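You operate a simulated robot arm through the tools that you are given. There is no shell and no other tool.

You run a simulated robot arm. Do the job below in one go: nothing can be reset, and whatever is moved stays where it is left.

TASK
Put two scoops from the sack into the jug and tip the orange jar in.
Fine: scoop and jar go back where they stood; spill no more than a pinch from each. Set down upright: orange pellet jar.
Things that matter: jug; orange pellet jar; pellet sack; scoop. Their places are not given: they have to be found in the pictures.

Only the result counts: the job must be done as asked and must still hold three seconds after the hand-in. Knocking over, shifting, dropping, spilling or breaking anything else fails it.

THE ROBOT
A 7-joint arm with a two-finger gripper, fixed in place. Base frame: the origin is on the floor under the middle of its stand, x ahead of it, y to its left, z up; the work surface is at about z = 0.76. Units: m, degrees, N and s.
With the tool pointing down near the work surface it reaches from about 0.3 to 0.74 m from the base axis. Its first joint turns from -166.0 to 166.0 degrees. Payload 2.94 kg.
Tool frame: the origin (TCP) lies between the finger pads and is the grasp point; the fingertips stand 0.03 m ahead of it; z points along the fingers, y is the line along which they close. The gripper opens to 0.138 m; its body begins 0.109 m behind the TCP.
Orientation is that of the tool frame in the base frame, as a unit quaternion [x, y, z, w]. With the fingers straight down and closing along the base's y, the tool's x points along the base's -x, its y along +y and its z along -z.

THE INTERFACE
- The arm moves only by the tool servo_tool. Its argument "deltas" is a list of rows, each a list of 7 numbers: the finger opening in m, from 0 to 0.138, then the shift along the base's x, y, z in units of 40 mm (1.0 is 40 mm), then the turn, a rotation vector about the base's x, y, z in units of 4 degrees (1.0 is 4 degrees). In form: [[hand, x, y, z, rx, ry, rz], ...]. A call has 1 to 20 rows; each row shifts and turns the commanded pose from where the row before left it. A call with a number of a shift or a turn outside -1 to 1 is refused whole. Each row takes 0.2 s and may step no farther than 0.05 m and 8.6 degrees from the row before; otherwise, or with a gripper value out of range, the whole call is refused. Where a pose cannot be reached the arm comes as near as it can. A force on the tool above 90 N (or 10 N above the force at the start of the call, whichever is more), or a blocked arm, ends the call early, and 0.2 s more pass. The fingers move at their own pace (about 0.072 m/s each) and stop on an object; they squeeze with about 44 N. The grip force told is the motor's: it shows also when the fingers shut on nothing. Time passes only in rows, and 0.2 s behind the last, so rows that do not move let the fingers close. The reply holds the time, the measured pose of the TCP, the force on the tool along the base axes, the opening and the grip force, in the units named above and with some noise, with the torque about the TCP (base axes, N m) and any sound that the robot's microphone picked up.
- Cameras (640 x 400 px; columns grow to the right, rows downward): "scene" is fixed at [0.2199, 0.4999, 1.4874]; the picture's right is [-0.71, -0.71, 0.00], its down [-0.50, 0.50, -0.71] and it looks along [0.50, -0.50, -0.70] (base axes); focal length 316 px, centre (320, 200). "wrist" rides on the gripper at [0.071, 0.019, -0.146] in the tool frame; the picture's right is [-0.26, 0.97, 0.00], its down [-0.85, -0.23, -0.48] and it looks along [-0.46, -0.12, 0.88] (tool axes); focal length 280 px, centre (320, 200).
- grab_frame(camera): a new picture of that camera. No time passes.
- lift_body(by): slides the trunk up (or, below 0, down) by that many m; the arm rides with it, the base frame stays. It gives what a move gives, with no picture.
- locate(camera, pixels): for up to 12 pixels [column, row] of the newest picture of that camera ("zoom" is the newest enlarged one), the place [x, y, z] in the base frame of the surface seen there, good to about 0.003 m. No time passes.
- close_up(camera, box): a new picture of the part [left, top, right, bottom] of that camera's present view, enlarged. No time passes.
- close_job(): hands the job in; it is judged then, once.

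Open the gripper and draw the arm clear of the work before you hand the job in, unless the task says otherwise.

The tools are called after "Request:" by a JSON object that holds its "api" and its "payload". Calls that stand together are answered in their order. servo_tool: Moves the arm, as the interface text tells. Its arguments: {"type":"object","properties":{"deltas":{"type":"array","items":{"type":"array","items":{"type":"number"}}}},"required":["deltas"]} The other tools are called the same way: lift_body (by) moves the trunk up or down; grab_frame (camera) takes a picture; locate (camera, pixels) gives the place of the surface under pixels of a picture; close_up (camera, box) takes an enlarged picture of a part of a camera's view; close_job () hands the job in.

At the start:

```text
time_s: 0.0
tool_pos: [0.4638, 0.2142, 1.1911]
tcp_rot: [0.0, 1.0, 0.0, -0.001]
ft_force: [0.0, -0.3, 0.3]
wrist_torque: [0.0, -0.05, 0.01]
finger_gap: 0.1381
grip_force: 0.1
trunk travel left (down, up): [-0.325, 0.129]
```

scene: 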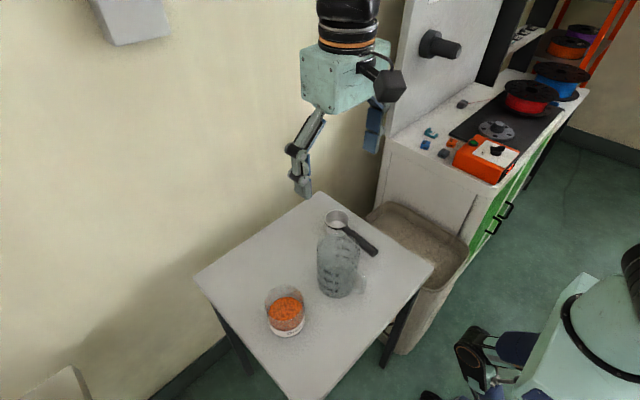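
wrist: 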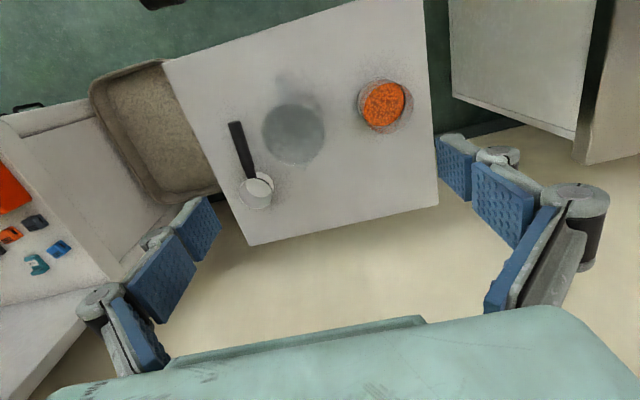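

The first pictures show a table with the jug (scene ~340,265), orange jar (~285,312), a scoop (~345,225) and a sack to the right (~415,240). I take enlarged pictures to see detail.

Request:
{"api": "close_up", "payload": {"camera": "scene", "box": [190, 180, 480, 361]}}

Request:
{"api": "close_up", "payload": {"camera": "wrist", "box": [80, 20, 460, 257]}}

```text
2.21 times, centred on (335, 270) of scene
```

zoom: 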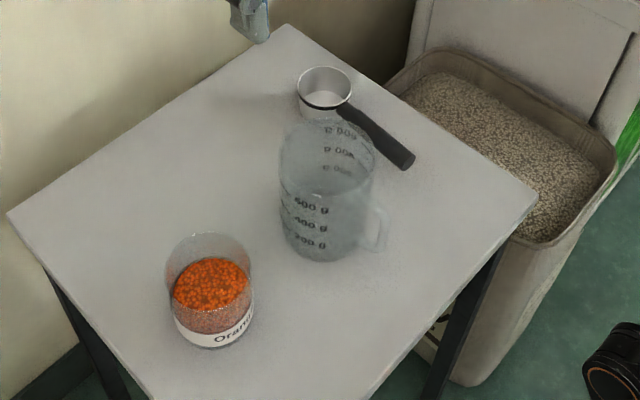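

```text
1.68 times, centred on (270, 138) of wrist
```

zoom: 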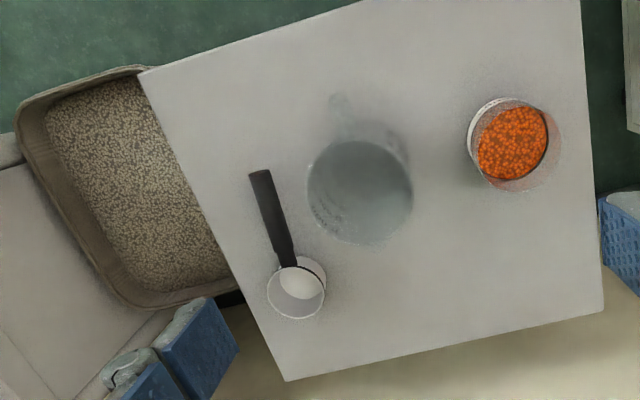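

The newest zoom is the wrist view: scoop cup ~ (297,290), handle end ~ (260,175), jug rim ~ (360,192), jar ~ (512,142), sack ~ (130,180). I locate these.

Request:
{"api": "locate", "payload": {"camera": "zoom", "pixels": [[260, 174], [272, 215], [288, 262], [300, 285], [270, 300], [322, 275], [297, 317], [512, 142], [475, 135], [549, 142], [515, 98], [517, 185]]}}

Request:
{"api": "locate", "payload": {"camera": "zoom", "pixels": [[360, 192], [308, 190], [412, 190], [360, 142], [360, 242], [340, 105], [60, 100], [140, 80], [215, 260], [130, 280], [130, 180], [40, 130]]}}

Request:
{"api": "locate", "payload": {"camera": "scene", "pixels": [[337, 216], [372, 250], [345, 230], [285, 310], [265, 300], [305, 300], [318, 250], [358, 250], [338, 235], [338, 295], [415, 240], [450, 285]]}}

```text
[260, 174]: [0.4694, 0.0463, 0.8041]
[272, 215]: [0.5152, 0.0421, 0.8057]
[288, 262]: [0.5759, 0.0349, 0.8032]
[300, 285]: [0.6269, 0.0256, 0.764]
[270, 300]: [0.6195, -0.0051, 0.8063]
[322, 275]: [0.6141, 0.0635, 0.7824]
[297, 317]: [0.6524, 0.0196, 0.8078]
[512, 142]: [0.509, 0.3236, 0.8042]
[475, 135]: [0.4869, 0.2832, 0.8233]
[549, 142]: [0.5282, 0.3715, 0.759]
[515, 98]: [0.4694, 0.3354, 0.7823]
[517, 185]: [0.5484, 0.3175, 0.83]
```

```text
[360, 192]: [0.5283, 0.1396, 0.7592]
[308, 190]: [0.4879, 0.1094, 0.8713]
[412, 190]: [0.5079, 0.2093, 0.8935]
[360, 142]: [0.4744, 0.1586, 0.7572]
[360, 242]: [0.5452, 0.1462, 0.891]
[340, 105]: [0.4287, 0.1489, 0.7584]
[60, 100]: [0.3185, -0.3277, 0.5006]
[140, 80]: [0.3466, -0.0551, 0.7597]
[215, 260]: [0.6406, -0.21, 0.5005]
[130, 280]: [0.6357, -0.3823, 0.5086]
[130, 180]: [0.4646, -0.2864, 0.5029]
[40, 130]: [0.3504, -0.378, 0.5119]
```

```text
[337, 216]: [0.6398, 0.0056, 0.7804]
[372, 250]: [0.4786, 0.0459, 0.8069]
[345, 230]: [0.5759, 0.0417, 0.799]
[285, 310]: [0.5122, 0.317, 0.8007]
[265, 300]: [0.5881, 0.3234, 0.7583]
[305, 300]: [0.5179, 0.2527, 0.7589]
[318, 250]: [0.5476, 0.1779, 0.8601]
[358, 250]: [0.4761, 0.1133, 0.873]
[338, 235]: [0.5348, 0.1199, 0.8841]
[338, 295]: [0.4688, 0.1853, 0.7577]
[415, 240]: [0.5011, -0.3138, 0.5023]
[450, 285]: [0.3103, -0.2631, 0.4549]
```

Heights so far: table 0.758, pellets in the sack at about 0.50, scoop rim and handle at about 0.806. I zoom in on the sack and then locate its rim.

Request:
{"api": "close_up", "payload": {"camera": "scene", "box": [340, 180, 500, 280]}}

```text
4.00 times, centred on (420, 230) of scene
```

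zoom: 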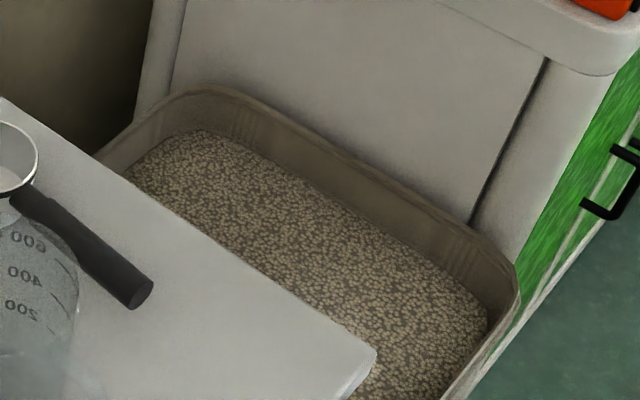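

The sack's rim shows at (200,92), (350,165), (500,265) and its pellet border at (150,150)…(490,320). I locate those points.

Request:
{"api": "locate", "payload": {"camera": "zoom", "pixels": [[200, 91], [350, 165], [500, 260], [515, 290], [440, 396], [110, 150], [200, 135], [330, 205], [480, 305], [470, 350], [360, 370], [145, 165]]}}

Request:
{"api": "locate", "payload": {"camera": "wrist", "pixels": [[92, 90], [120, 75], [155, 62], [105, 130], [140, 190], [155, 203], [190, 197], [215, 192], [112, 85], [155, 72], [163, 66], [218, 185]]}}

Request:
{"api": "locate", "payload": {"camera": "scene", "pixels": [[318, 193], [196, 275], [433, 265], [300, 398], [380, 160], [466, 245], [400, 100], [450, 110], [470, 200], [430, 190], [390, 140], [405, 20]]}}

```text
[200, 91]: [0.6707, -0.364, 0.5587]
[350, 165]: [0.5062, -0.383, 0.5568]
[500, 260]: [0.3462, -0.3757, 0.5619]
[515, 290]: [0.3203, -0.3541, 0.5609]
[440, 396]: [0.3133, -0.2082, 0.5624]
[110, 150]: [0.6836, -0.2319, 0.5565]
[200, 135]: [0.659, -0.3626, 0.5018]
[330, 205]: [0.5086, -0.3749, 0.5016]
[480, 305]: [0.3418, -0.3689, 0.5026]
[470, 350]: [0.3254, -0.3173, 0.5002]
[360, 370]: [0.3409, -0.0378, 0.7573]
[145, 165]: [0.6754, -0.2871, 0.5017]
```

```text
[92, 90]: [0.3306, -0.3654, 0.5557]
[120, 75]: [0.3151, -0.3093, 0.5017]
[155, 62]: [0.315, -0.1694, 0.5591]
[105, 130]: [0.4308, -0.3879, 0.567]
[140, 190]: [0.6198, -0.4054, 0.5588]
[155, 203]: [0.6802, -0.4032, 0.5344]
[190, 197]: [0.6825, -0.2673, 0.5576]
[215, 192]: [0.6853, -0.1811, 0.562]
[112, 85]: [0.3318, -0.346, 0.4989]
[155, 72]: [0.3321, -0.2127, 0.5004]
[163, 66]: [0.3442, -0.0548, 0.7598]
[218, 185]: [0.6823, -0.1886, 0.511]
```

```text
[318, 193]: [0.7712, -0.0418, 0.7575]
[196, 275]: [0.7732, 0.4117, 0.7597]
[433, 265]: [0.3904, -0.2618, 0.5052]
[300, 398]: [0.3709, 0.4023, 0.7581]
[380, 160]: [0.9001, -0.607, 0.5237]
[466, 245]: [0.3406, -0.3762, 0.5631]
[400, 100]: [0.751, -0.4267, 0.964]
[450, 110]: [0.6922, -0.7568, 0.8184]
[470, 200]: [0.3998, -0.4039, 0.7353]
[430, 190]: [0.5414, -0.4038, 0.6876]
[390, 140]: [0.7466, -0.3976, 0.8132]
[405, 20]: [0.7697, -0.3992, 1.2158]
```

The sack rim is at z≈0.56 (x 0.315–0.685, y about −0.385 on the far side), pellets at 0.50, cabinet face at y≈−0.40. I part-close the fingers in place to see how wide the hand is when narrow, since the scoop handle lies close to the jug.

Request:
{"api": "servo_tool", "payload": {"deltas": [[0.045, 0, 0, 0, 0, 0, 0], [0.045, 0, 0, 0, 0, 0, 0], [0.045, 0, 0, 0, 0, 0, 0], [0.045, 0, 0, 0, 0, 0, 0], [0.045, 0, 0, 0, 0, 0, 0]]}}

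Request:
{"api": "grab_frame", "payload": {"camera": "wrist"}}

Request:
{"api": "close_up", "payload": {"camera": "scene", "box": [240, 0, 440, 220]}}

```text
time_s: 1.2
tool_pos: [0.4631, 0.2135, 1.1897]
tcp_rot: [0.0, 1.0, 0.0, 0.0]
ft_force: [0.4, -0.5, -0.7]
wrist_torque: [0.01, -0.04, -0.01]
finger_gap: 0.0448
grip_force: 0.1
trunk travel left (down, up): [-0.325, 0.129]
```

```text
taken
```

wrist: 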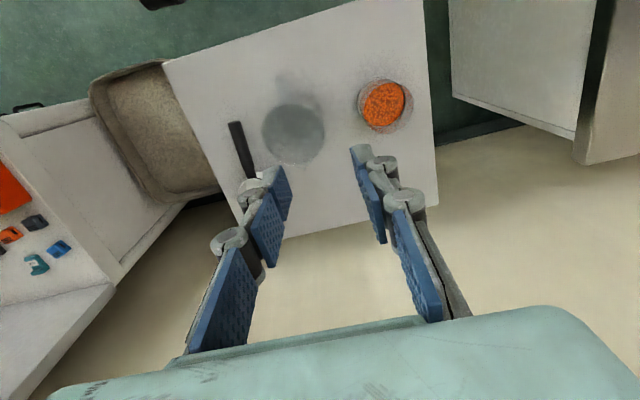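

```text
1.82 times, centred on (340, 110) of scene
```

zoom: 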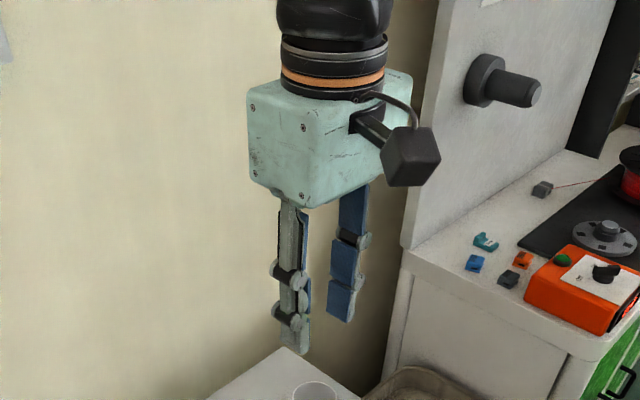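

The fingers slide in parallel, so the hand stays narrow. I locate finger and body points to measure the hand's lateral extents.

Request:
{"api": "locate", "payload": {"camera": "zoom", "pixels": [[253, 180], [300, 200], [380, 180], [302, 205], [283, 280], [283, 318], [303, 345], [281, 335], [330, 312], [365, 240], [250, 95], [410, 85]]}}

Request:
{"api": "locate", "payload": {"camera": "wrist", "pixels": [[362, 147], [390, 162], [420, 200], [460, 300], [250, 190], [228, 238], [200, 330], [284, 170], [408, 195], [245, 185], [380, 240], [60, 395]]}}

```text
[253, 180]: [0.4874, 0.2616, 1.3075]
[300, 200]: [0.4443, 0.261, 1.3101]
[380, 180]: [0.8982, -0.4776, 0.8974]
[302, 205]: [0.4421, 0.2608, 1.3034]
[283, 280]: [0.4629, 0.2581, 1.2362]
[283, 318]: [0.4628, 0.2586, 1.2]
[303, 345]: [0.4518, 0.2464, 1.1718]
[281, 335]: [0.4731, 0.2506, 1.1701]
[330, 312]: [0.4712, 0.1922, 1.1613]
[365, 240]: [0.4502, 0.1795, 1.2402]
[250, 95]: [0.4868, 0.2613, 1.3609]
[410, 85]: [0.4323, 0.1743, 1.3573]
```

```text
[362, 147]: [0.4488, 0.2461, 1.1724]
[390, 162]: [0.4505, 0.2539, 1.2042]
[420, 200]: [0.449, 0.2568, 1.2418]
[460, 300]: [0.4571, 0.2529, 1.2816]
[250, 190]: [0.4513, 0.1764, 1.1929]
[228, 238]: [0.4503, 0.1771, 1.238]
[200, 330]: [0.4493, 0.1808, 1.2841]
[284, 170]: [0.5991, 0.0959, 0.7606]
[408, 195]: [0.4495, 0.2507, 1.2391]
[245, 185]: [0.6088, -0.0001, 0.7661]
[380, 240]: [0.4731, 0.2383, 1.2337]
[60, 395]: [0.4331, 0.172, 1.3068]
```

The fingers are ~0.0225 m thick and the body only ±0.048 m wide, so an opening of 0.045 fits beside the jug. The handle runs at about −6° from x; I move above it with a matching −6° yaw.

Request:
{"api": "servo_tool", "payload": {"deltas": [[0.045, 0.186, -0.613, -0.679, 0, 0, -0.218], [0.045, 0.186, -0.613, -0.679, 0, 0, -0.218], [0.045, 0.186, -0.613, -0.679, 0, 0, -0.218], [0.045, 0.186, -0.613, -0.679, 0, 0, -0.218], [0.045, 0.186, -0.613, -0.679, 0, 0, -0.218], [0.045, 0.186, -0.613, -0.679, 0, 0, -0.218], [0.045, 0.186, -0.613, -0.679, 0, 0, -0.217], [0.045, 0, 0, 0, 0, 0, 0]]}}

Request:
{"api": "grab_frame", "payload": {"camera": "wrist"}}

Request:
{"api": "grab_frame", "payload": {"camera": "scene"}}

```text
time_s: 3.0
tool_pos: [0.516, 0.0424, 1.0003]
tcp_rot: [0.053, 0.999, 0.0, 0.0]
ft_force: [-0.5, 0.1, 0.5]
wrist_torque: [-0.01, 0.0, 0.02]
finger_gap: 0.0448
grip_force: 0.1
trunk travel left (down, up): [-0.325, 0.129]
```

```text
taken
```

wrist: 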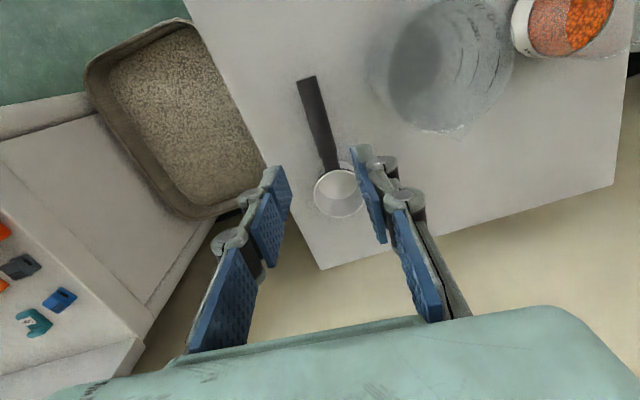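

```text
taken
```

scene: 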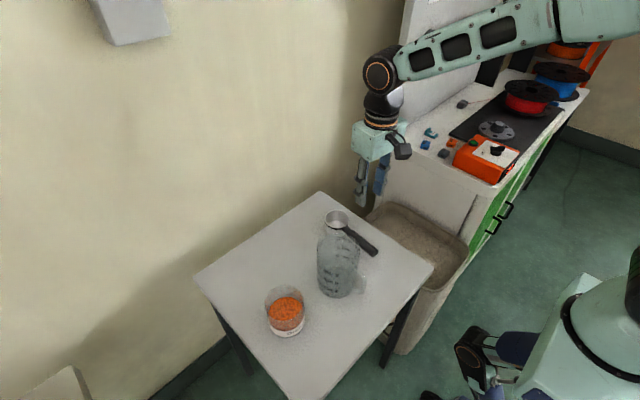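

The scoop is now in the wrist view: handle (305,80)–(330,165), cup (337,193). I zoom to measure it precisely.

Request:
{"api": "close_up", "payload": {"camera": "wrist", "box": [260, 60, 420, 230]}}

Request:
{"api": "locate", "payload": {"camera": "wrist", "pixels": [[306, 80], [312, 100], [309, 101], [318, 99], [320, 130], [316, 131], [325, 129], [328, 155], [315, 192], [362, 192], [340, 216], [337, 195]]}}

Request:
{"api": "locate", "payload": {"camera": "wrist", "pixels": [[449, 5], [390, 65], [450, 132], [512, 70], [390, 100], [500, 110], [485, 30], [420, 120], [460, 60], [515, 30], [560, 55], [590, 20]]}}

```text
2.35 times, centred on (340, 145) of wrist
```

zoom: 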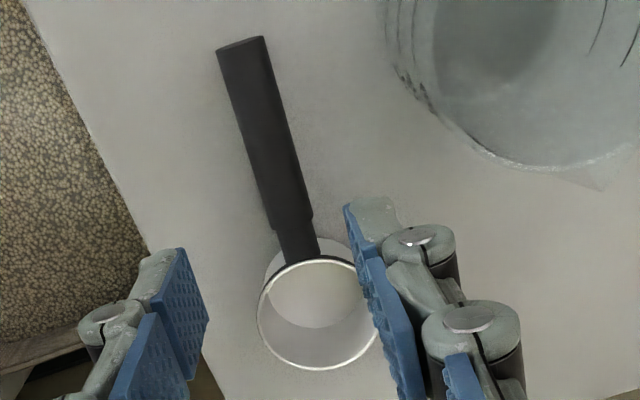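

```text
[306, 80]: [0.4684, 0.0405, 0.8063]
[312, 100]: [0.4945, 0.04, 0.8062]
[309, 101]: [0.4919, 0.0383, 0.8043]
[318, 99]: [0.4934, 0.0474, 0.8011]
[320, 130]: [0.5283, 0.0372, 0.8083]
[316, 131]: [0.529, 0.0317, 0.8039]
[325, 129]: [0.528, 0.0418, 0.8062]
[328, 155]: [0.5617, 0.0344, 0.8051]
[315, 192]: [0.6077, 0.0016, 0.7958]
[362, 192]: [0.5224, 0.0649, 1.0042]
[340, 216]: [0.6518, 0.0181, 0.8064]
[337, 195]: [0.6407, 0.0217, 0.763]
```

```text
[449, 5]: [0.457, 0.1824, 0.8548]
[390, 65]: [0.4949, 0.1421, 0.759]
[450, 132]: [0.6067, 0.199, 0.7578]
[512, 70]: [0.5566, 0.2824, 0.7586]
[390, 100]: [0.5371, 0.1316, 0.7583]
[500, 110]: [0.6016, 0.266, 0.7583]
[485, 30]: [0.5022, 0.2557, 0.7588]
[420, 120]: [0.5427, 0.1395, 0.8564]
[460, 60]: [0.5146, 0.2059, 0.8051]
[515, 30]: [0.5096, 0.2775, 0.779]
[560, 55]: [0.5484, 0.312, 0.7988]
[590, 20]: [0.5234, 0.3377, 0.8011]
```

I locate the handle's edges and the cup rim in the zoomed picture: handle edges at rows 60, 100, 150, 200, and rim points.

Request:
{"api": "locate", "payload": {"camera": "zoom", "pixels": [[225, 70], [266, 66], [236, 110], [276, 105], [252, 160], [290, 155], [264, 205], [305, 205], [245, 90], [272, 180], [240, 42], [300, 240]]}}

Request:
{"api": "locate", "payload": {"camera": "zoom", "pixels": [[260, 310], [285, 265], [320, 259], [350, 265], [275, 345], [318, 368], [360, 355], [376, 336], [300, 362], [310, 300], [265, 275], [420, 100]]}}

```text
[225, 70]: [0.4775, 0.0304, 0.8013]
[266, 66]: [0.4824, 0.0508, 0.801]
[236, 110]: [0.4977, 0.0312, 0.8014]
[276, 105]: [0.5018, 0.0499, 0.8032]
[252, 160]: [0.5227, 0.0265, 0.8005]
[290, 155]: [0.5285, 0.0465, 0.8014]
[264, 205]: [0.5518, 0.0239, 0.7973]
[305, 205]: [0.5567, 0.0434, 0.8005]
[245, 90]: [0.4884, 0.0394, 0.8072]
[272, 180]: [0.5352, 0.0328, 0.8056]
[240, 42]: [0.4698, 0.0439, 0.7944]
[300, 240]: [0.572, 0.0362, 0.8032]
```

```text
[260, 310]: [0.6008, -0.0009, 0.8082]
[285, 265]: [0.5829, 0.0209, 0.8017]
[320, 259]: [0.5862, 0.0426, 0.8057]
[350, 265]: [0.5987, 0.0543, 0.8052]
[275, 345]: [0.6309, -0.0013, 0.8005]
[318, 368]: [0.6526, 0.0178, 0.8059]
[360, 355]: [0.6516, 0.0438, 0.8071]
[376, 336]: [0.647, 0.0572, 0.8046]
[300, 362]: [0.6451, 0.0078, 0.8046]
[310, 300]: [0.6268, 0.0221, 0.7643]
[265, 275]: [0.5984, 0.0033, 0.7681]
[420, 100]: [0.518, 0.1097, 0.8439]
```

The handle is ~0.02 m wide, centre about (0.52, 0.0375), top at z 0.806; the cup centre is about (0.619, 0.028). I descend to the handle centre with the fingers at 0.045.

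Request:
{"api": "servo_tool", "payload": {"deltas": [[0.045, 0.1, -0.12, -0.9, 0, 0, 0], [0.045, 0, 0, -0.9, 0, 0, 0], [0.045, 0, 0, -0.9, 0, 0, 0], [0.045, 0, 0, -0.9, 0, 0, 0], [0.045, 0, 0, -0.9, 0, 0, 0], [0.045, 0, 0, -0.4, 0, 0, 0], [0.045, 0, 0, -0.12, 0, 0, 0], [0.045, 0, 0, 0, 0, 0, 0]]}}

Request:
{"api": "close_up", "payload": {"camera": "wrist", "box": [180, 20, 500, 220]}}

Request:
{"api": "close_up", "payload": {"camera": "scene", "box": [270, 150, 430, 310]}}

```text
time_s: 4.8
tool_pos: [0.5206, 0.0385, 0.7997]
tcp_rot: [0.053, 0.999, -0.001, 0.0]
ft_force: [0.0, 0.3, -0.2]
wrist_torque: [0.01, 0.0, 0.01]
finger_gap: 0.0447
grip_force: 0.0
trunk travel left (down, up): [-0.325, 0.129]
```

```text
2.00 times, centred on (340, 120) of wrist
```

zoom: 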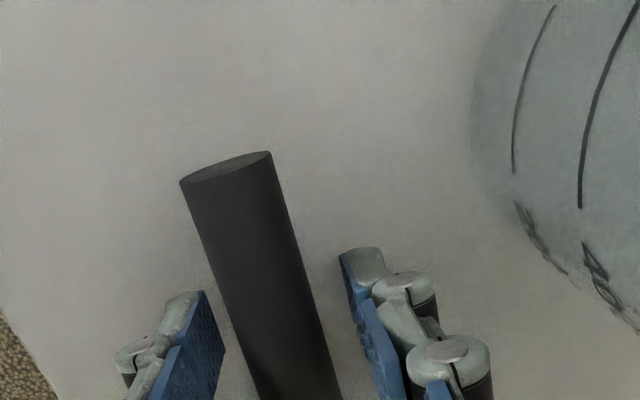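

```text
2.50 times, centred on (350, 230) of scene
```

zoom: 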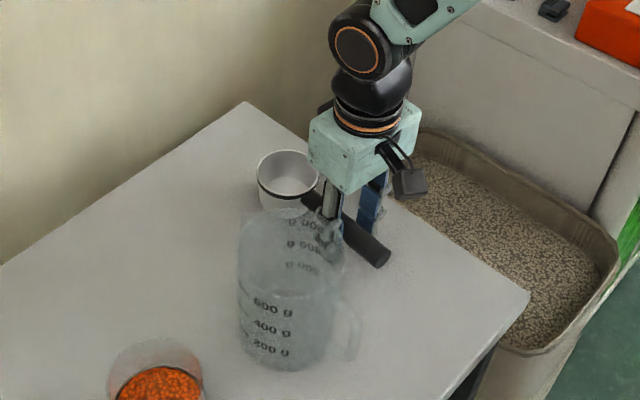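

The handle sits between the pads (zoom ~ (285,330)) with free space on both sides and the fingers clear of the jug. I close the fingers and wait.

Request:
{"api": "servo_tool", "payload": {"deltas": [[0.0, 0, 0, 0, 0, 0, 0], [0.0, 0, 0, 0, 0, 0, 0], [0.0, 0, 0, 0, 0, 0, 0], [0.0, 0, 0, 0, 0, 0, 0]]}}

Request:
{"api": "close_up", "payload": {"camera": "wrist", "box": [180, 20, 500, 220]}}

```text
time_s: 5.8
tool_pos: [0.5205, 0.0382, 0.799]
tcp_rot: [0.052, 0.999, 0.0, 0.0]
ft_force: [-0.8, 0.0, 0.7]
wrist_torque: [0.03, 0.06, -0.01]
finger_gap: 0.0228
grip_force: 43.7
trunk travel left (down, up): [-0.325, 0.129]
```

```text
2.00 times, centred on (340, 120) of wrist
```

zoom: 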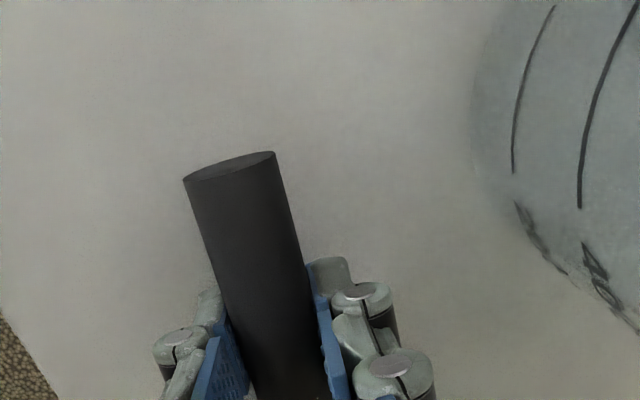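

The fingers stopped on the handle at 0.0228 m with 44 N. I lift slowly by 0.1 m and check that the scoop stays level.

Request:
{"api": "servo_tool", "payload": {"deltas": [[0.0, 0, 0, 0.3, 0, 0, 0], [0.0, 0, 0, 0.5, 0, 0, 0], [0.0, 0, 0, 0.8, 0, 0, 0], [0.0, 0, 0, 0.9, 0, 0, 0], [0.0, 0, 0, 0, 0, 0, 0]]}}

Request:
{"api": "close_up", "payload": {"camera": "scene", "box": [270, 150, 430, 310]}}

Request:
{"api": "grab_frame", "payload": {"camera": "wrist"}}

```text
time_s: 7.0
tool_pos: [0.52, 0.0377, 0.8979]
tcp_rot: [0.053, 0.999, 0.0, 0.0]
ft_force: [0.2, 0.4, -0.4]
wrist_torque: [0.04, 0.07, 0.0]
finger_gap: 0.0227
grip_force: 44.1
trunk travel left (down, up): [-0.325, 0.129]
```

```text
2.50 times, centred on (350, 230) of scene
```

zoom: 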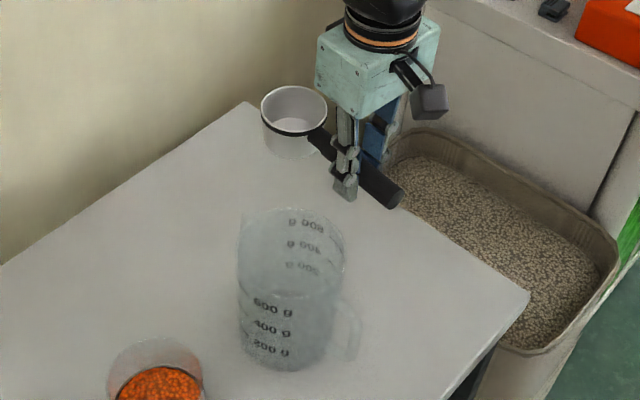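

```text
taken
```

wrist: 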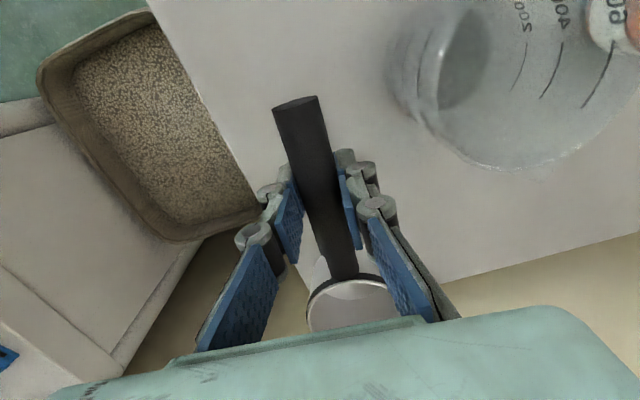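

The scoop hangs in the grip. I locate rim and handle points in the wrist view (cup rim (350,280), far rim (330,330), handle end (296,103)) to check the level.

Request:
{"api": "locate", "payload": {"camera": "wrist", "pixels": [[296, 110], [310, 140], [325, 190], [345, 265], [312, 300], [307, 320], [392, 290], [360, 310]]}}

Request:
{"api": "locate", "payload": {"camera": "zoom", "pixels": [[264, 100], [325, 105], [296, 87], [290, 130], [385, 185], [318, 138], [262, 130], [290, 157], [400, 200], [335, 290], [270, 220], [343, 230]]}}

```text
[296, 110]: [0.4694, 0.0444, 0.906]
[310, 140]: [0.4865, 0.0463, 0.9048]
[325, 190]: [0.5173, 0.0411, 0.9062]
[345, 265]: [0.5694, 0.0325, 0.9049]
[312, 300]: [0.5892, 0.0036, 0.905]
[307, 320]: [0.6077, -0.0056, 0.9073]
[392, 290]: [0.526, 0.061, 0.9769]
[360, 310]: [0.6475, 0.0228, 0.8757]
```

```text
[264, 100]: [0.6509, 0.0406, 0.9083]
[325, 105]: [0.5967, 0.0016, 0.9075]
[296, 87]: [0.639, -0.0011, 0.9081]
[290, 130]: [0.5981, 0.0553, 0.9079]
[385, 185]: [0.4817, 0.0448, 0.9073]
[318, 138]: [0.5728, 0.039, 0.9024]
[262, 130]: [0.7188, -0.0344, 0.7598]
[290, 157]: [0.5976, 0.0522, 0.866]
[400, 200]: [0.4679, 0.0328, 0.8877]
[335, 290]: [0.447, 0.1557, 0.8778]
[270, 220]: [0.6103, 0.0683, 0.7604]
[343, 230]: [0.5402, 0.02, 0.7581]
```

The scoop is level: rim 0.010 above the TCP, bottom about 0.04 below it, cup centre at TCP+(0.10,−0.011). I carry it over the sack (TCP x≈0.44, y≈−0.23) at the present height.

Request:
{"api": "servo_tool", "payload": {"deltas": [[0.0, 0, -0.4, 0.3, 0, 0, 0], [0.0, -0.2, -0.9, 0.3, 0, 0, 0], [0.0, -0.3, -0.9, 0.3, 0, 0, 0], [0.0, -0.3, -0.9, 0.1, 0, 0, 0], [0.0, -0.3, -0.9, 0, 0, 0, 0], [0.0, -0.3, -0.9, 0, 0, 0, 0], [0.0, -0.3, -0.9, 0, 0, 0, 0], [0.0, -0.3, -0.6, 0, 0, 0, 0], [0.0, 0, -0.3, 0, 0, 0, 0], [0.0, 0, 0, 0, 0, 0, 0]]}}

Request:
{"api": "grab_frame", "payload": {"camera": "wrist"}}

Request:
{"api": "grab_frame", "payload": {"camera": "scene"}}

```text
time_s: 9.2
tool_pos: [0.4396, -0.2305, 0.9382]
tcp_rot: [0.052, 0.999, -0.001, 0.001]
ft_force: [0.0, 0.5, -0.5]
wrist_torque: [-0.02, 0.11, 0.0]
finger_gap: 0.0228
grip_force: 43.8
trunk travel left (down, up): [-0.325, 0.129]
```

```text
taken
```

wrist: 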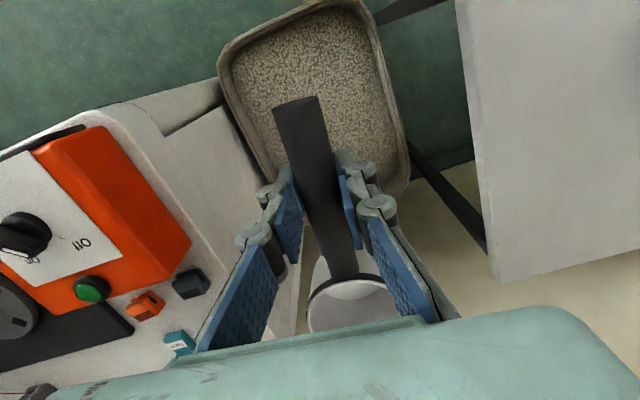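

```text
taken
```

scene: 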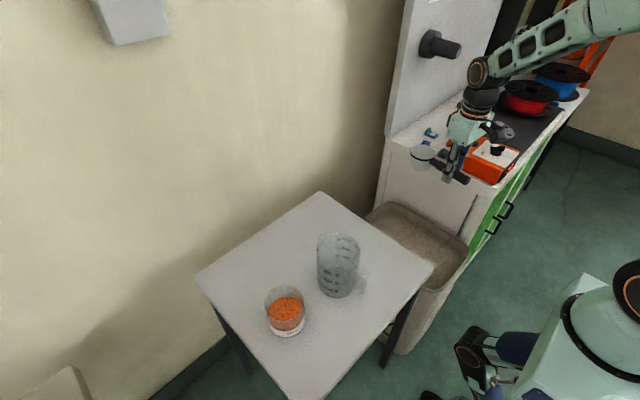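

The full sack opening is visible in the wrist view: rim at left (222,60), right (388,70)–(405,165). I locate its edges.

Request:
{"api": "locate", "payload": {"camera": "wrist", "pixels": [[222, 60], [235, 110], [378, 30], [392, 90], [405, 150], [372, 60], [385, 110], [240, 70], [255, 130], [395, 195], [350, 5], [275, 25]]}}

Request:
{"api": "locate", "payload": {"camera": "scene", "pixels": [[424, 150], [455, 135], [460, 175], [338, 235], [338, 243], [320, 245], [357, 245], [365, 280], [363, 297], [340, 297], [285, 287], [285, 335]]}}

```text
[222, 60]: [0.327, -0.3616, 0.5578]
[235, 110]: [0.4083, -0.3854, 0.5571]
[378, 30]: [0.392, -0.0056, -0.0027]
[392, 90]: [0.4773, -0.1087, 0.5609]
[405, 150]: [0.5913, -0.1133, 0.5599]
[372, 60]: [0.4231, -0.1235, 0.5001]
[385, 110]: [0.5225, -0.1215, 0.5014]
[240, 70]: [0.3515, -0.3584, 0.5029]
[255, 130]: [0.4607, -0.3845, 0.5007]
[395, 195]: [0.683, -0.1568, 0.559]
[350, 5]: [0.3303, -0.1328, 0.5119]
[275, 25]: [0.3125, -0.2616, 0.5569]
```

```text
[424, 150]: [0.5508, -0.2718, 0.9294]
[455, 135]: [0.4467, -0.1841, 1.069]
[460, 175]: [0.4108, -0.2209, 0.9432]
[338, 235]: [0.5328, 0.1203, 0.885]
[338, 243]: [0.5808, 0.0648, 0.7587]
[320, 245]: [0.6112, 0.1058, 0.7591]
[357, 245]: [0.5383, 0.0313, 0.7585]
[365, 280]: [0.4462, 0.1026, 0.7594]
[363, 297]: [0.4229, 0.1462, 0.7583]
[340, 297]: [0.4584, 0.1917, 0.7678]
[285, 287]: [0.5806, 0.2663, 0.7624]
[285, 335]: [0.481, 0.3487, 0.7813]
```

Sack inside: x 0.33–0.67, y −0.38…−0.12, pellets at 0.501, rim at 0.56. The scoop is well centred, so I lower the trunk in steps.

Request:
{"api": "lift_body", "payload": {"by": -0.15}}

Request:
{"api": "grab_frame", "payload": {"camera": "scene"}}

```text
time_s: 10.9
tool_pos: [0.4409, -0.2314, 0.7896]
tcp_rot: [0.052, 0.999, 0.0, -0.001]
ft_force: [0.0, 0.0, -1.1]
wrist_torque: [0.01, 0.12, 0.03]
finger_gap: 0.0226
grip_force: 44.4
trunk travel left (down, up): [-0.175, 0.279]
```

```text
taken
```

scene: 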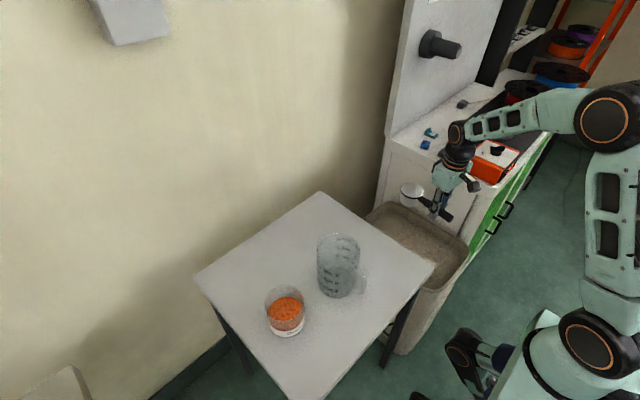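

The arm is clear of the table and cabinet in the scene picture. I lower the trunk another 0.12 m.

Request:
{"api": "lift_body", "payload": {"by": -0.12}}

Request:
{"api": "grab_frame", "payload": {"camera": "scene"}}

Request:
{"api": "grab_frame", "payload": {"camera": "wrist"}}

```text
time_s: 12.4
tool_pos: [0.4397, -0.23, 0.6701]
tcp_rot: [0.052, 0.999, 0.0, 0.001]
ft_force: [-0.5, -0.1, -1.0]
wrist_torque: [0.01, 0.11, -0.05]
finger_gap: 0.0227
grip_force: 43.8
trunk travel left (down, up): [-0.055, 0.399]
```

```text
taken
```

scene: 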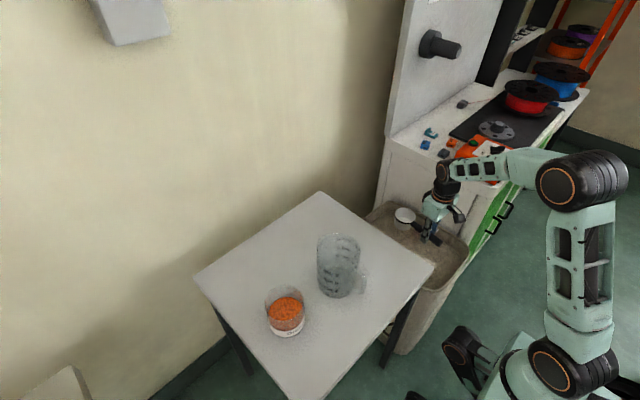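

```text
taken
```

wrist: 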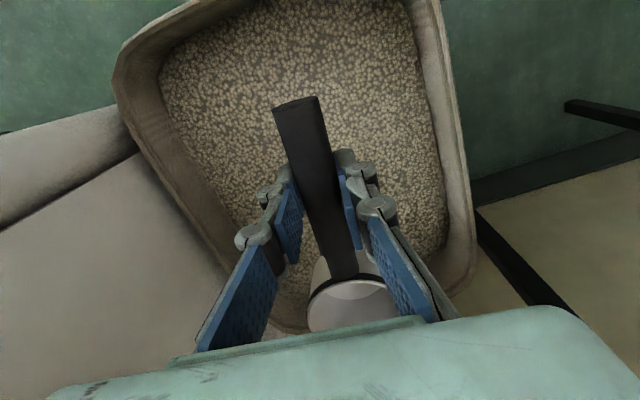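

TCP is at (0.44, −0.23, 0.67) with the scoop inside the rim's outline. I tilt the cup nose-down by 40° in the air (about the closing axis), shifting slightly back.

Request:
{"api": "servo_tool", "payload": {"deltas": [[0.0, -0.1, -0.03, 0, 0.104, 0.99, 0], [0.0, -0.1, -0.03, 0, 0.104, 0.99, 0], [0.0, -0.1, -0.03, 0, 0.104, 0.99, 0], [0.0, -0.1, -0.03, 0, 0.104, 0.99, 0], [0.0, -0.1, -0.03, 0, 0.104, 0.99, 0], [0.0, 0, -0.03, 0, 0.104, 0.99, 0], [0.0, 0, -0.03, 0, 0.104, 0.99, 0], [0.0, 0, 0, 0, 0.104, 0.99, 0], [0.0, 0, 0, 0, 0.104, 0.99, 0], [0.0, 0, 0, 0, 0.104, 0.99, 0], [0.0, 0, 0, 0, 0, 0, 0]]}}

Request:
{"api": "close_up", "payload": {"camera": "scene", "box": [340, 140, 540, 300]}}

Request:
{"api": "grab_frame", "payload": {"camera": "wrist"}}

```text
time_s: 14.8
tool_pos: [0.4197, -0.2394, 0.6687]
tcp_rot: [0.049, 0.939, 0.018, -0.341]
ft_force: [-0.3, 0.3, -1.2]
wrist_torque: [-0.03, 0.04, 0.0]
finger_gap: 0.0226
grip_force: 44.1
trunk travel left (down, up): [-0.055, 0.399]
```

```text
2.50 times, centred on (440, 220) of scene
```

zoom: 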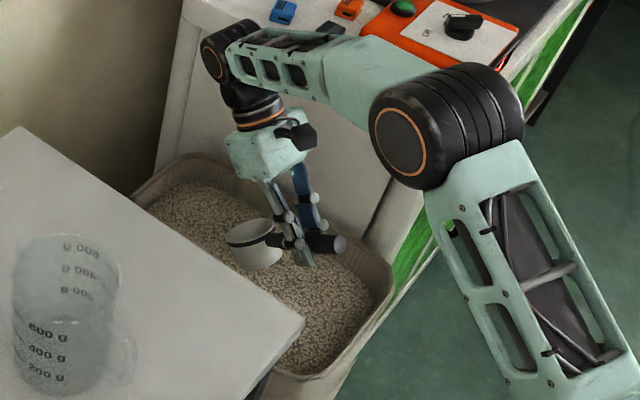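

```text
taken
```

wrist: 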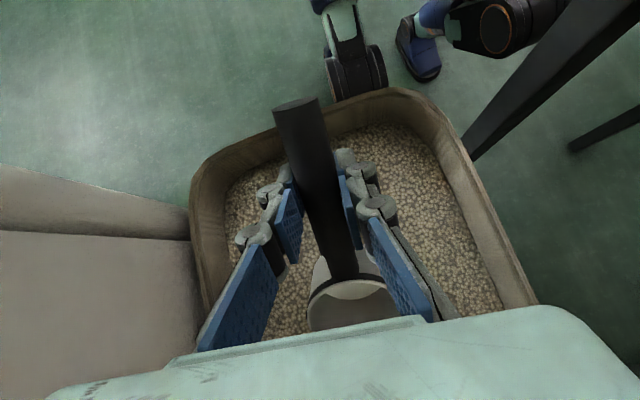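

The scoop is tilted 40° nose-down inside the sack opening, back at (0.42, −0.24). I descend so that the mouth goes just below the pellet surface (TCP z ≈ 0.532).

Request:
{"api": "servo_tool", "payload": {"deltas": [[0.0, 0, 0, -0.8, 0, 0, 0], [0.0, 0, 0, -0.8, 0, 0, 0], [0.0, 0, 0, -0.6, 0, 0, 0], [0.0, 0, 0, -0.4, 0, 0, 0], [0.0, 0.1, 0, -0.3, 0, 0, 0], [0.0, 0.1, 0, -0.3, 0, 0, 0], [0.0, 0.1, 0, -0.25, 0, 0, 0]]}}

Request:
{"api": "close_up", "payload": {"camera": "scene", "box": [360, 170, 480, 270]}}

Request:
{"api": "grab_frame", "payload": {"camera": "wrist"}}

```text
time_s: 16.4
tool_pos: [0.4319, -0.2397, 0.5315]
tcp_rot: [0.049, 0.939, 0.018, -0.34]
ft_force: [-0.4, -0.1, -1.9]
wrist_torque: [-0.01, 0.09, 0.01]
finger_gap: 0.023
grip_force: 43.8
trunk travel left (down, up): [-0.055, 0.399]
```

```text
4.00 times, centred on (420, 220) of scene
```

zoom: 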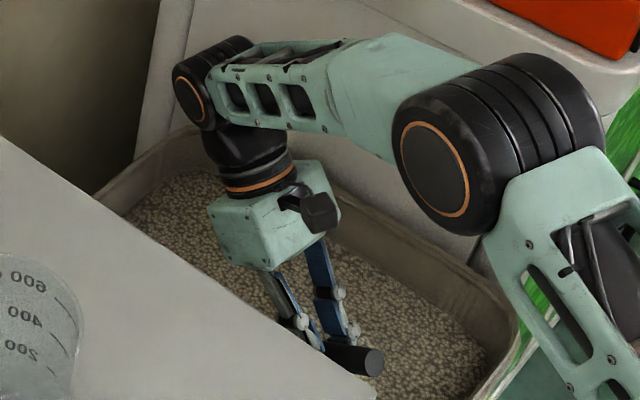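

```text
taken
```

wrist: 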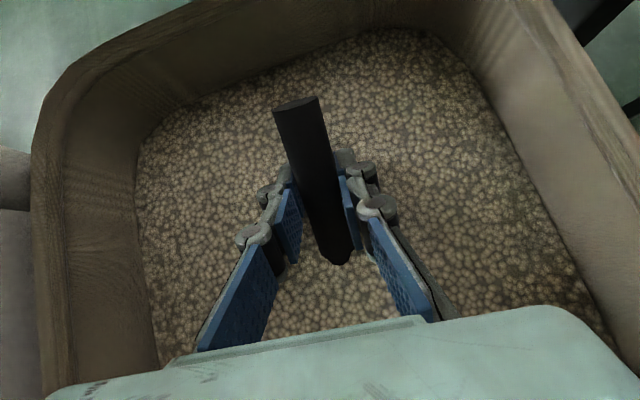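

The mouth is buried (the wrist view shows only handle and pellets), with little force. I push forward 4 cm, then bring the cup back to level while pushing and finally lift gently.

Request:
{"api": "servo_tool", "payload": {"deltas": [[0.0, 0.25, 0, 0, 0, 0, 0], [0.0, 0.25, 0, 0, 0, 0, 0], [0.0, 0.25, 0, 0, 0, 0, 0], [0.0, 0.25, 0, 0, 0, 0, 0], [0.0, 0.1, 0, -0.13, -0.104, -0.99, 0], [0.0, 0.1, 0, -0.13, -0.104, -0.99, 0], [0.0, 0.1, 0, -0.13, -0.104, -0.99, 0], [0.0, 0.1, 0, -0.13, -0.104, -0.99, 0], [0.0, 0.1, 0, -0.13, -0.104, -0.99, 0], [0.0, 0.05, 0, -0.1, -0.104, -0.99, 0], [0.0, 0, 0, -0.1, -0.104, -0.99, 0], [0.0, 0, 0, 0, -0.104, -0.99, 0], [0.0, 0, 0, 0.1, -0.104, -0.99, 0], [0.0, 0, 0, 0.2, -0.104, -0.99, 0], [0.0, 0, 0, 0.3, 0, 0, 0], [0.0, 0, 0, 0.4, 0, 0, 0], [0.0, 0, 0, 0.4, 0, 0, 0], [0.0, 0, 0, 0.4, 0, 0, 0], [0.0, 0, 0, 0.3, 0, 0, 0], [0.0, 0, 0, 0.2, 0, 0, 0]]}}

Request:
{"api": "close_up", "payload": {"camera": "scene", "box": [360, 170, 480, 270]}}

Request:
{"api": "grab_frame", "payload": {"camera": "wrist"}}

```text
time_s: 20.6
tool_pos: [0.493, -0.2388, 0.5896]
tcp_rot: [0.052, 0.999, 0.0, -0.001]
ft_force: [-0.6, -0.2, -1.2]
wrist_torque: [0.03, 0.16, -0.01]
finger_gap: 0.0229
grip_force: 43.7
trunk travel left (down, up): [-0.055, 0.399]
```

```text
4.00 times, centred on (420, 220) of scene
```

zoom: 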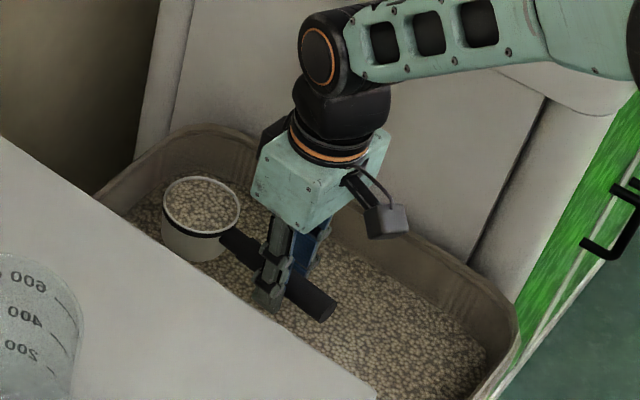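

```text
taken
```

wrist: 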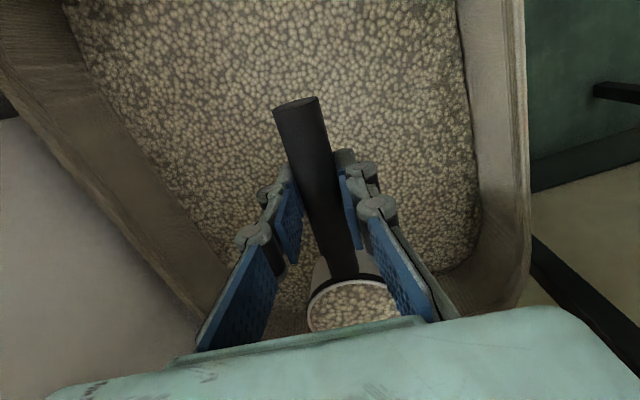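

The cup is now filled with pellets (zoom ~ (200,203)). I check the fill level against the rim with an enlarged view.

Request:
{"api": "close_up", "payload": {"camera": "scene", "box": [380, 205, 450, 255]}}

```text
8.00 times, centred on (415, 230) of scene
```

zoom: 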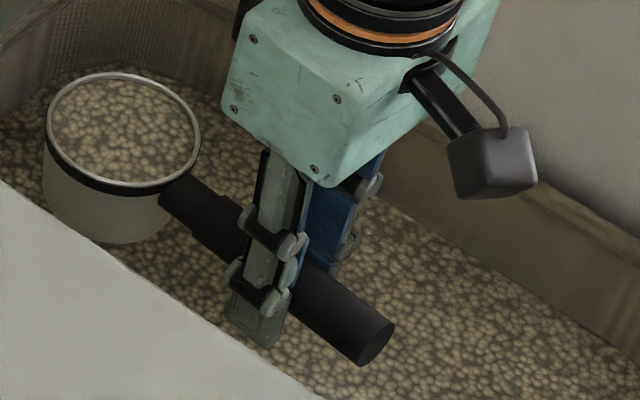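

The cup is filled flush to its rim. I raise the trunk smoothly so the scoop comes up above table and jug height.

Request:
{"api": "lift_body", "payload": {"by": 0.33}}

Request:
{"api": "grab_frame", "payload": {"camera": "wrist"}}

Request:
{"api": "grab_frame", "payload": {"camera": "scene"}}

```text
time_s: 23.9
tool_pos: [0.4943, -0.2394, 0.9185]
tcp_rot: [0.052, 0.999, 0.0, -0.001]
ft_force: [-0.3, -0.2, -2.9]
wrist_torque: [0.03, 0.18, 0.0]
finger_gap: 0.023
grip_force: 43.5
trunk travel left (down, up): [-0.385, 0.069]
```

```text
taken
```

wrist: 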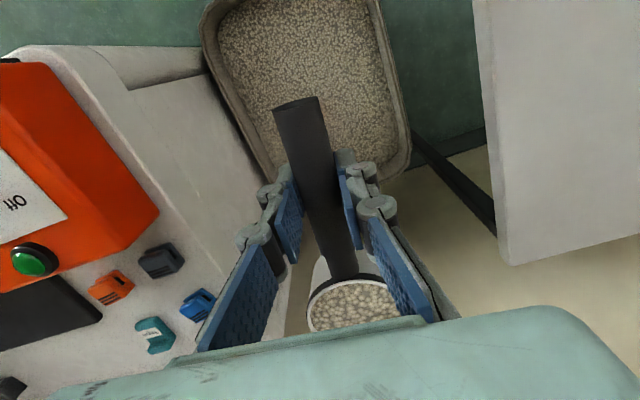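

```text
taken
```

scene: 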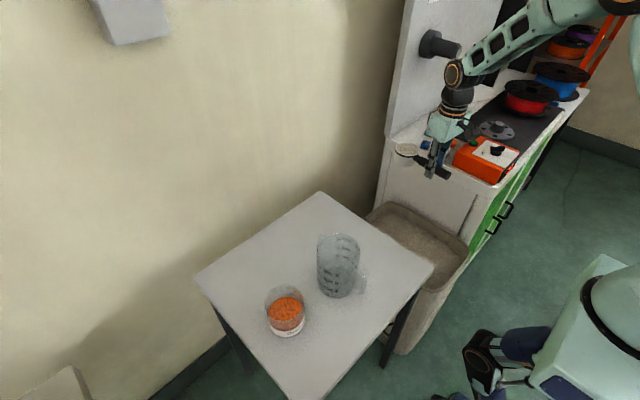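

The cup is still full to the rim. I carry it smoothly, rising a little, to a point above the jug (TCP about (0.402, 0.178, 0.985)).

Request:
{"api": "servo_tool", "payload": {"deltas": [[0.0, -0.12, 0.2, 0.3, 0, 0, 0], [0.0, -0.12, 0.4, 0.3, 0, 0, 0], [0.0, -0.12, 0.6, 0.3, 0, 0, 0], [0.0, -0.12, 0.7, 0.3, 0, 0, 0], [0.0, -0.12, 0.7, 0.3, 0, 0, 0], [0.0, -0.12, 0.7, 0.17, 0, 0, 0], [0.0, -0.12, 0.7, 0, 0, 0, 0], [0.0, -0.12, 0.7, 0, 0, 0, 0], [0.0, -0.12, 0.7, 0, 0, 0, 0], [0.0, -0.12, 0.7, 0, 0, 0, 0], [0.0, -0.12, 0.7, 0, 0, 0, 0], [0.0, -0.12, 0.7, 0, 0, 0, 0], [0.0, -0.12, 0.7, 0, 0, 0, 0], [0.0, -0.12, 0.6, 0, 0, 0, 0], [0.0, -0.12, 0.6, 0, 0, 0, 0], [0.0, -0.12, 0.4, 0, 0, 0, 0], [0.0, -0.12, 0.3, 0, 0, 0, 0], [0.0, -0.12, 0.2, 0, 0, 0, 0], [0.0, -0.12, 0.15, 0, 0, 0, 0]]}}

Request:
{"api": "close_up", "payload": {"camera": "scene", "box": [260, 160, 420, 320]}}

Request:
{"api": "grab_frame", "payload": {"camera": "wrist"}}

```text
time_s: 27.9
tool_pos: [0.403, 0.1801, 0.985]
tcp_rot: [0.052, 0.999, 0.0, 0.001]
ft_force: [0.1, -0.3, -2.2]
wrist_torque: [0.0, 0.2, -0.02]
finger_gap: 0.0228
grip_force: 44.1
trunk travel left (down, up): [-0.385, 0.069]
```

```text
2.50 times, centred on (340, 240) of scene
```

zoom: 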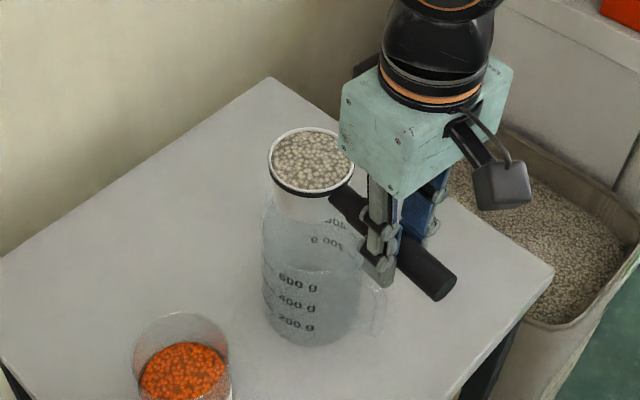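

```text
taken
```

wrist: 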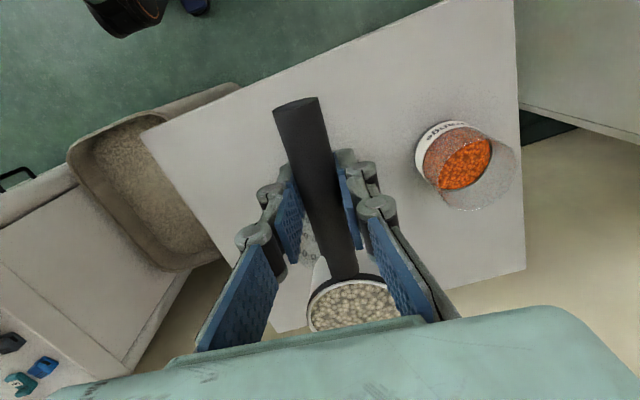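

The full cup hangs over the jug. I locate the cup rim and the jug outline in this zoom to check alignment before pouring.

Request:
{"api": "locate", "payload": {"camera": "zoom", "pixels": [[271, 155], [352, 165], [310, 129], [305, 188], [310, 160], [265, 240], [357, 270], [264, 270], [270, 310], [350, 320], [310, 340], [375, 310]]}}

Request:
{"api": "locate", "payload": {"camera": "wrist", "pixels": [[450, 125], [418, 140], [432, 185], [465, 160], [510, 150], [465, 208], [515, 175], [490, 140], [440, 195], [475, 130], [305, 250], [365, 220]]}}

```text
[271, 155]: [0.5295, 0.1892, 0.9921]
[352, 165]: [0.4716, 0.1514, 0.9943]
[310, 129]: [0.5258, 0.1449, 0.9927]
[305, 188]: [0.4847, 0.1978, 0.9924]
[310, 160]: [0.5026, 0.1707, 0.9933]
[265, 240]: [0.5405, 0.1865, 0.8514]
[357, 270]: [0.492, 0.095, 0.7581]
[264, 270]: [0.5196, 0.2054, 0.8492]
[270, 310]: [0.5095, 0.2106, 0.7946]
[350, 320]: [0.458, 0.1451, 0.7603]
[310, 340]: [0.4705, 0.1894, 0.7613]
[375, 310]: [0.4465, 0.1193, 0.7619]
```

```text
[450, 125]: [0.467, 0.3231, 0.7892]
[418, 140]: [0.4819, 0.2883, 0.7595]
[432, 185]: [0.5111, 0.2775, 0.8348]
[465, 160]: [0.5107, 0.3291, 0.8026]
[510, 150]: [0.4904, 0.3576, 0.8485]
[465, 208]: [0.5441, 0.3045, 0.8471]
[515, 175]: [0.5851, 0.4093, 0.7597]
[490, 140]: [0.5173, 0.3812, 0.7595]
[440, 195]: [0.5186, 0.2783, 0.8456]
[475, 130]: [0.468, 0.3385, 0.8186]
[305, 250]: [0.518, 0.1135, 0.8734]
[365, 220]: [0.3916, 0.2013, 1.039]
```

Alignment is good: cup centre (0.502, 0.170), jug centre about (0.499, 0.161), radius 0.05, rim z≈0.892. I lower to TCP z≈0.955 with a slight +y offset, then roll the scoop toward −y about its handle axis, first to 52°.

Request:
{"api": "servo_tool", "payload": {"deltas": [[0.0, 0, 0.15, -0.3, 0, 0, 0], [0.0, 0, 0.15, -0.3, 0, 0, 0], [0.0, 0, 0, -0.15, 0, 0, 0], [0.0, 0, 0, 0, 0.5, -0.05, 0], [0.0, 0, 0, 0, 0.8, -0.08, 0], [0.0, 0, 0, 0, 0.8, -0.08, 0], [0.0, 0, 0, 0, 0.8, -0.08, 0], [0.0, 0, 0, 0, 0.8, -0.08, 0], [0.0, 0, 0, 0, 0.8, -0.08, 0], [0.0, 0, 0, 0, 0.8, -0.08, 0], [0.0, 0, 0, 0, 0.8, -0.08, 0], [0.0, 0, 0, 0, 0.8, -0.08, 0], [0.0, 0, 0, 0, 0.8, -0.08, 0], [0.0, 0, 0, 0, 0.8, -0.08, 0], [0.0, 0, 0, 0, 0.8, -0.08, 0], [0.0, 0, 0, 0, 0.8, -0.08, 0], [0.0, 0, 0, 0, 0.8, -0.08, 0], [0.0, 0, 0, 0, 0.8, -0.08, 0], [0.0, 0, 0, 0, 0.8, -0.08, 0]]}}

Request:
{"api": "close_up", "payload": {"camera": "scene", "box": [260, 160, 420, 320]}}

Request:
{"api": "grab_frame", "payload": {"camera": "wrist"}}

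```text
time_s: 31.9
tool_pos: [0.4045, 0.1913, 0.9563]
tcp_rot: [0.048, 0.904, 0.424, 0.02]
ft_force: [-0.3, 0.0, -2.1]
wrist_torque: [-0.04, 0.15, -0.03]
finger_gap: 0.023
grip_force: 44.2
trunk travel left (down, up): [-0.385, 0.069]
```

```text
2.50 times, centred on (340, 240) of scene
```

zoom: 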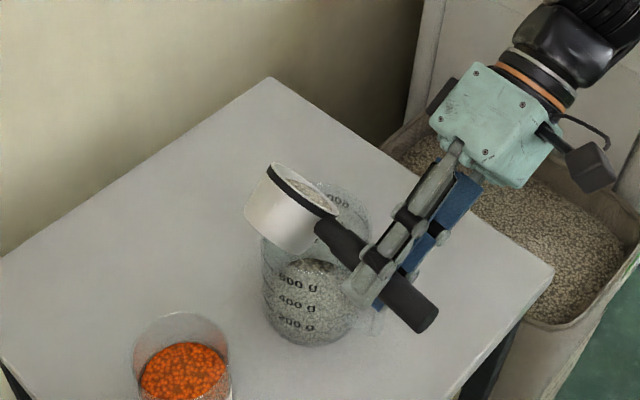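

```text
taken
```

wrist: 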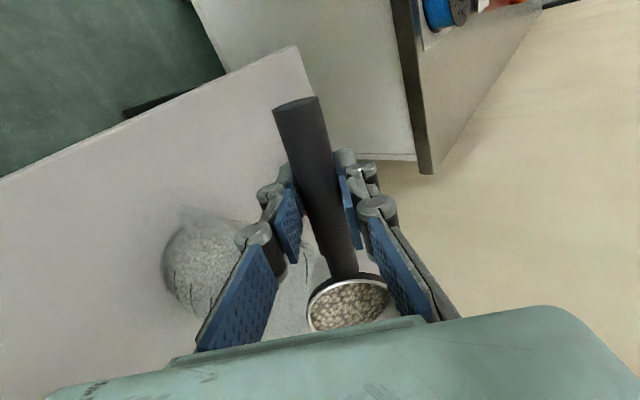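

At 50° of roll pellets are pouring into the jug (zoom ~ (310,290)) with none seen on the table. I continue rolling to about 125°.

Request:
{"api": "servo_tool", "payload": {"deltas": [[0.0, 0, 0, 0, 0.8, -0.08, 0], [0.0, 0, 0, 0, 0.8, -0.08, 0], [0.0, 0, 0, 0, 0.8, -0.08, 0], [0.0, 0, 0, 0, 0.8, -0.08, 0], [0.0, 0, 0, 0, 0.8, -0.08, 0], [0.0, 0, 0, 0, 0.9, -0.09, 0], [0.0, 0, 0, 0, 0.9, -0.09, 0], [0.0, 0, 0, 0, 0.9, -0.09, 0], [0.0, 0, 0, 0, 0.9, -0.09, 0], [0.0, 0, 0, 0, 0.9, -0.09, 0], [0.0, 0, 0, 0, 0.9, -0.09, 0], [0.0, 0, 0, 0, 0.9, -0.09, 0]]}}

Request:
{"api": "close_up", "payload": {"camera": "scene", "box": [260, 160, 420, 320]}}

Request:
{"api": "grab_frame", "payload": {"camera": "wrist"}}

```text
time_s: 34.5
tool_pos: [0.4029, 0.1905, 0.955]
tcp_rot: [0.036, 0.695, 0.717, 0.034]
ft_force: [-0.7, -0.2, -2.2]
wrist_torque: [-0.02, 0.09, -0.02]
finger_gap: 0.0227
grip_force: 43.9
trunk travel left (down, up): [-0.385, 0.069]
```

```text
2.50 times, centred on (340, 240) of scene
```

zoom: 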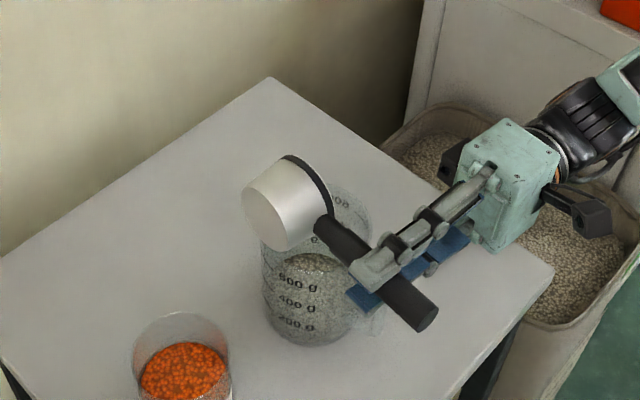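

```text
taken
```

wrist: 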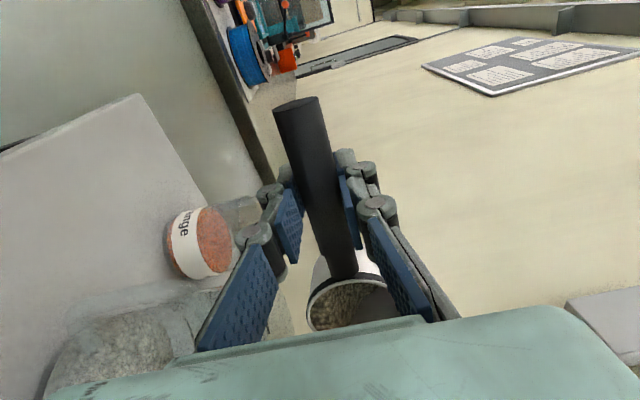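

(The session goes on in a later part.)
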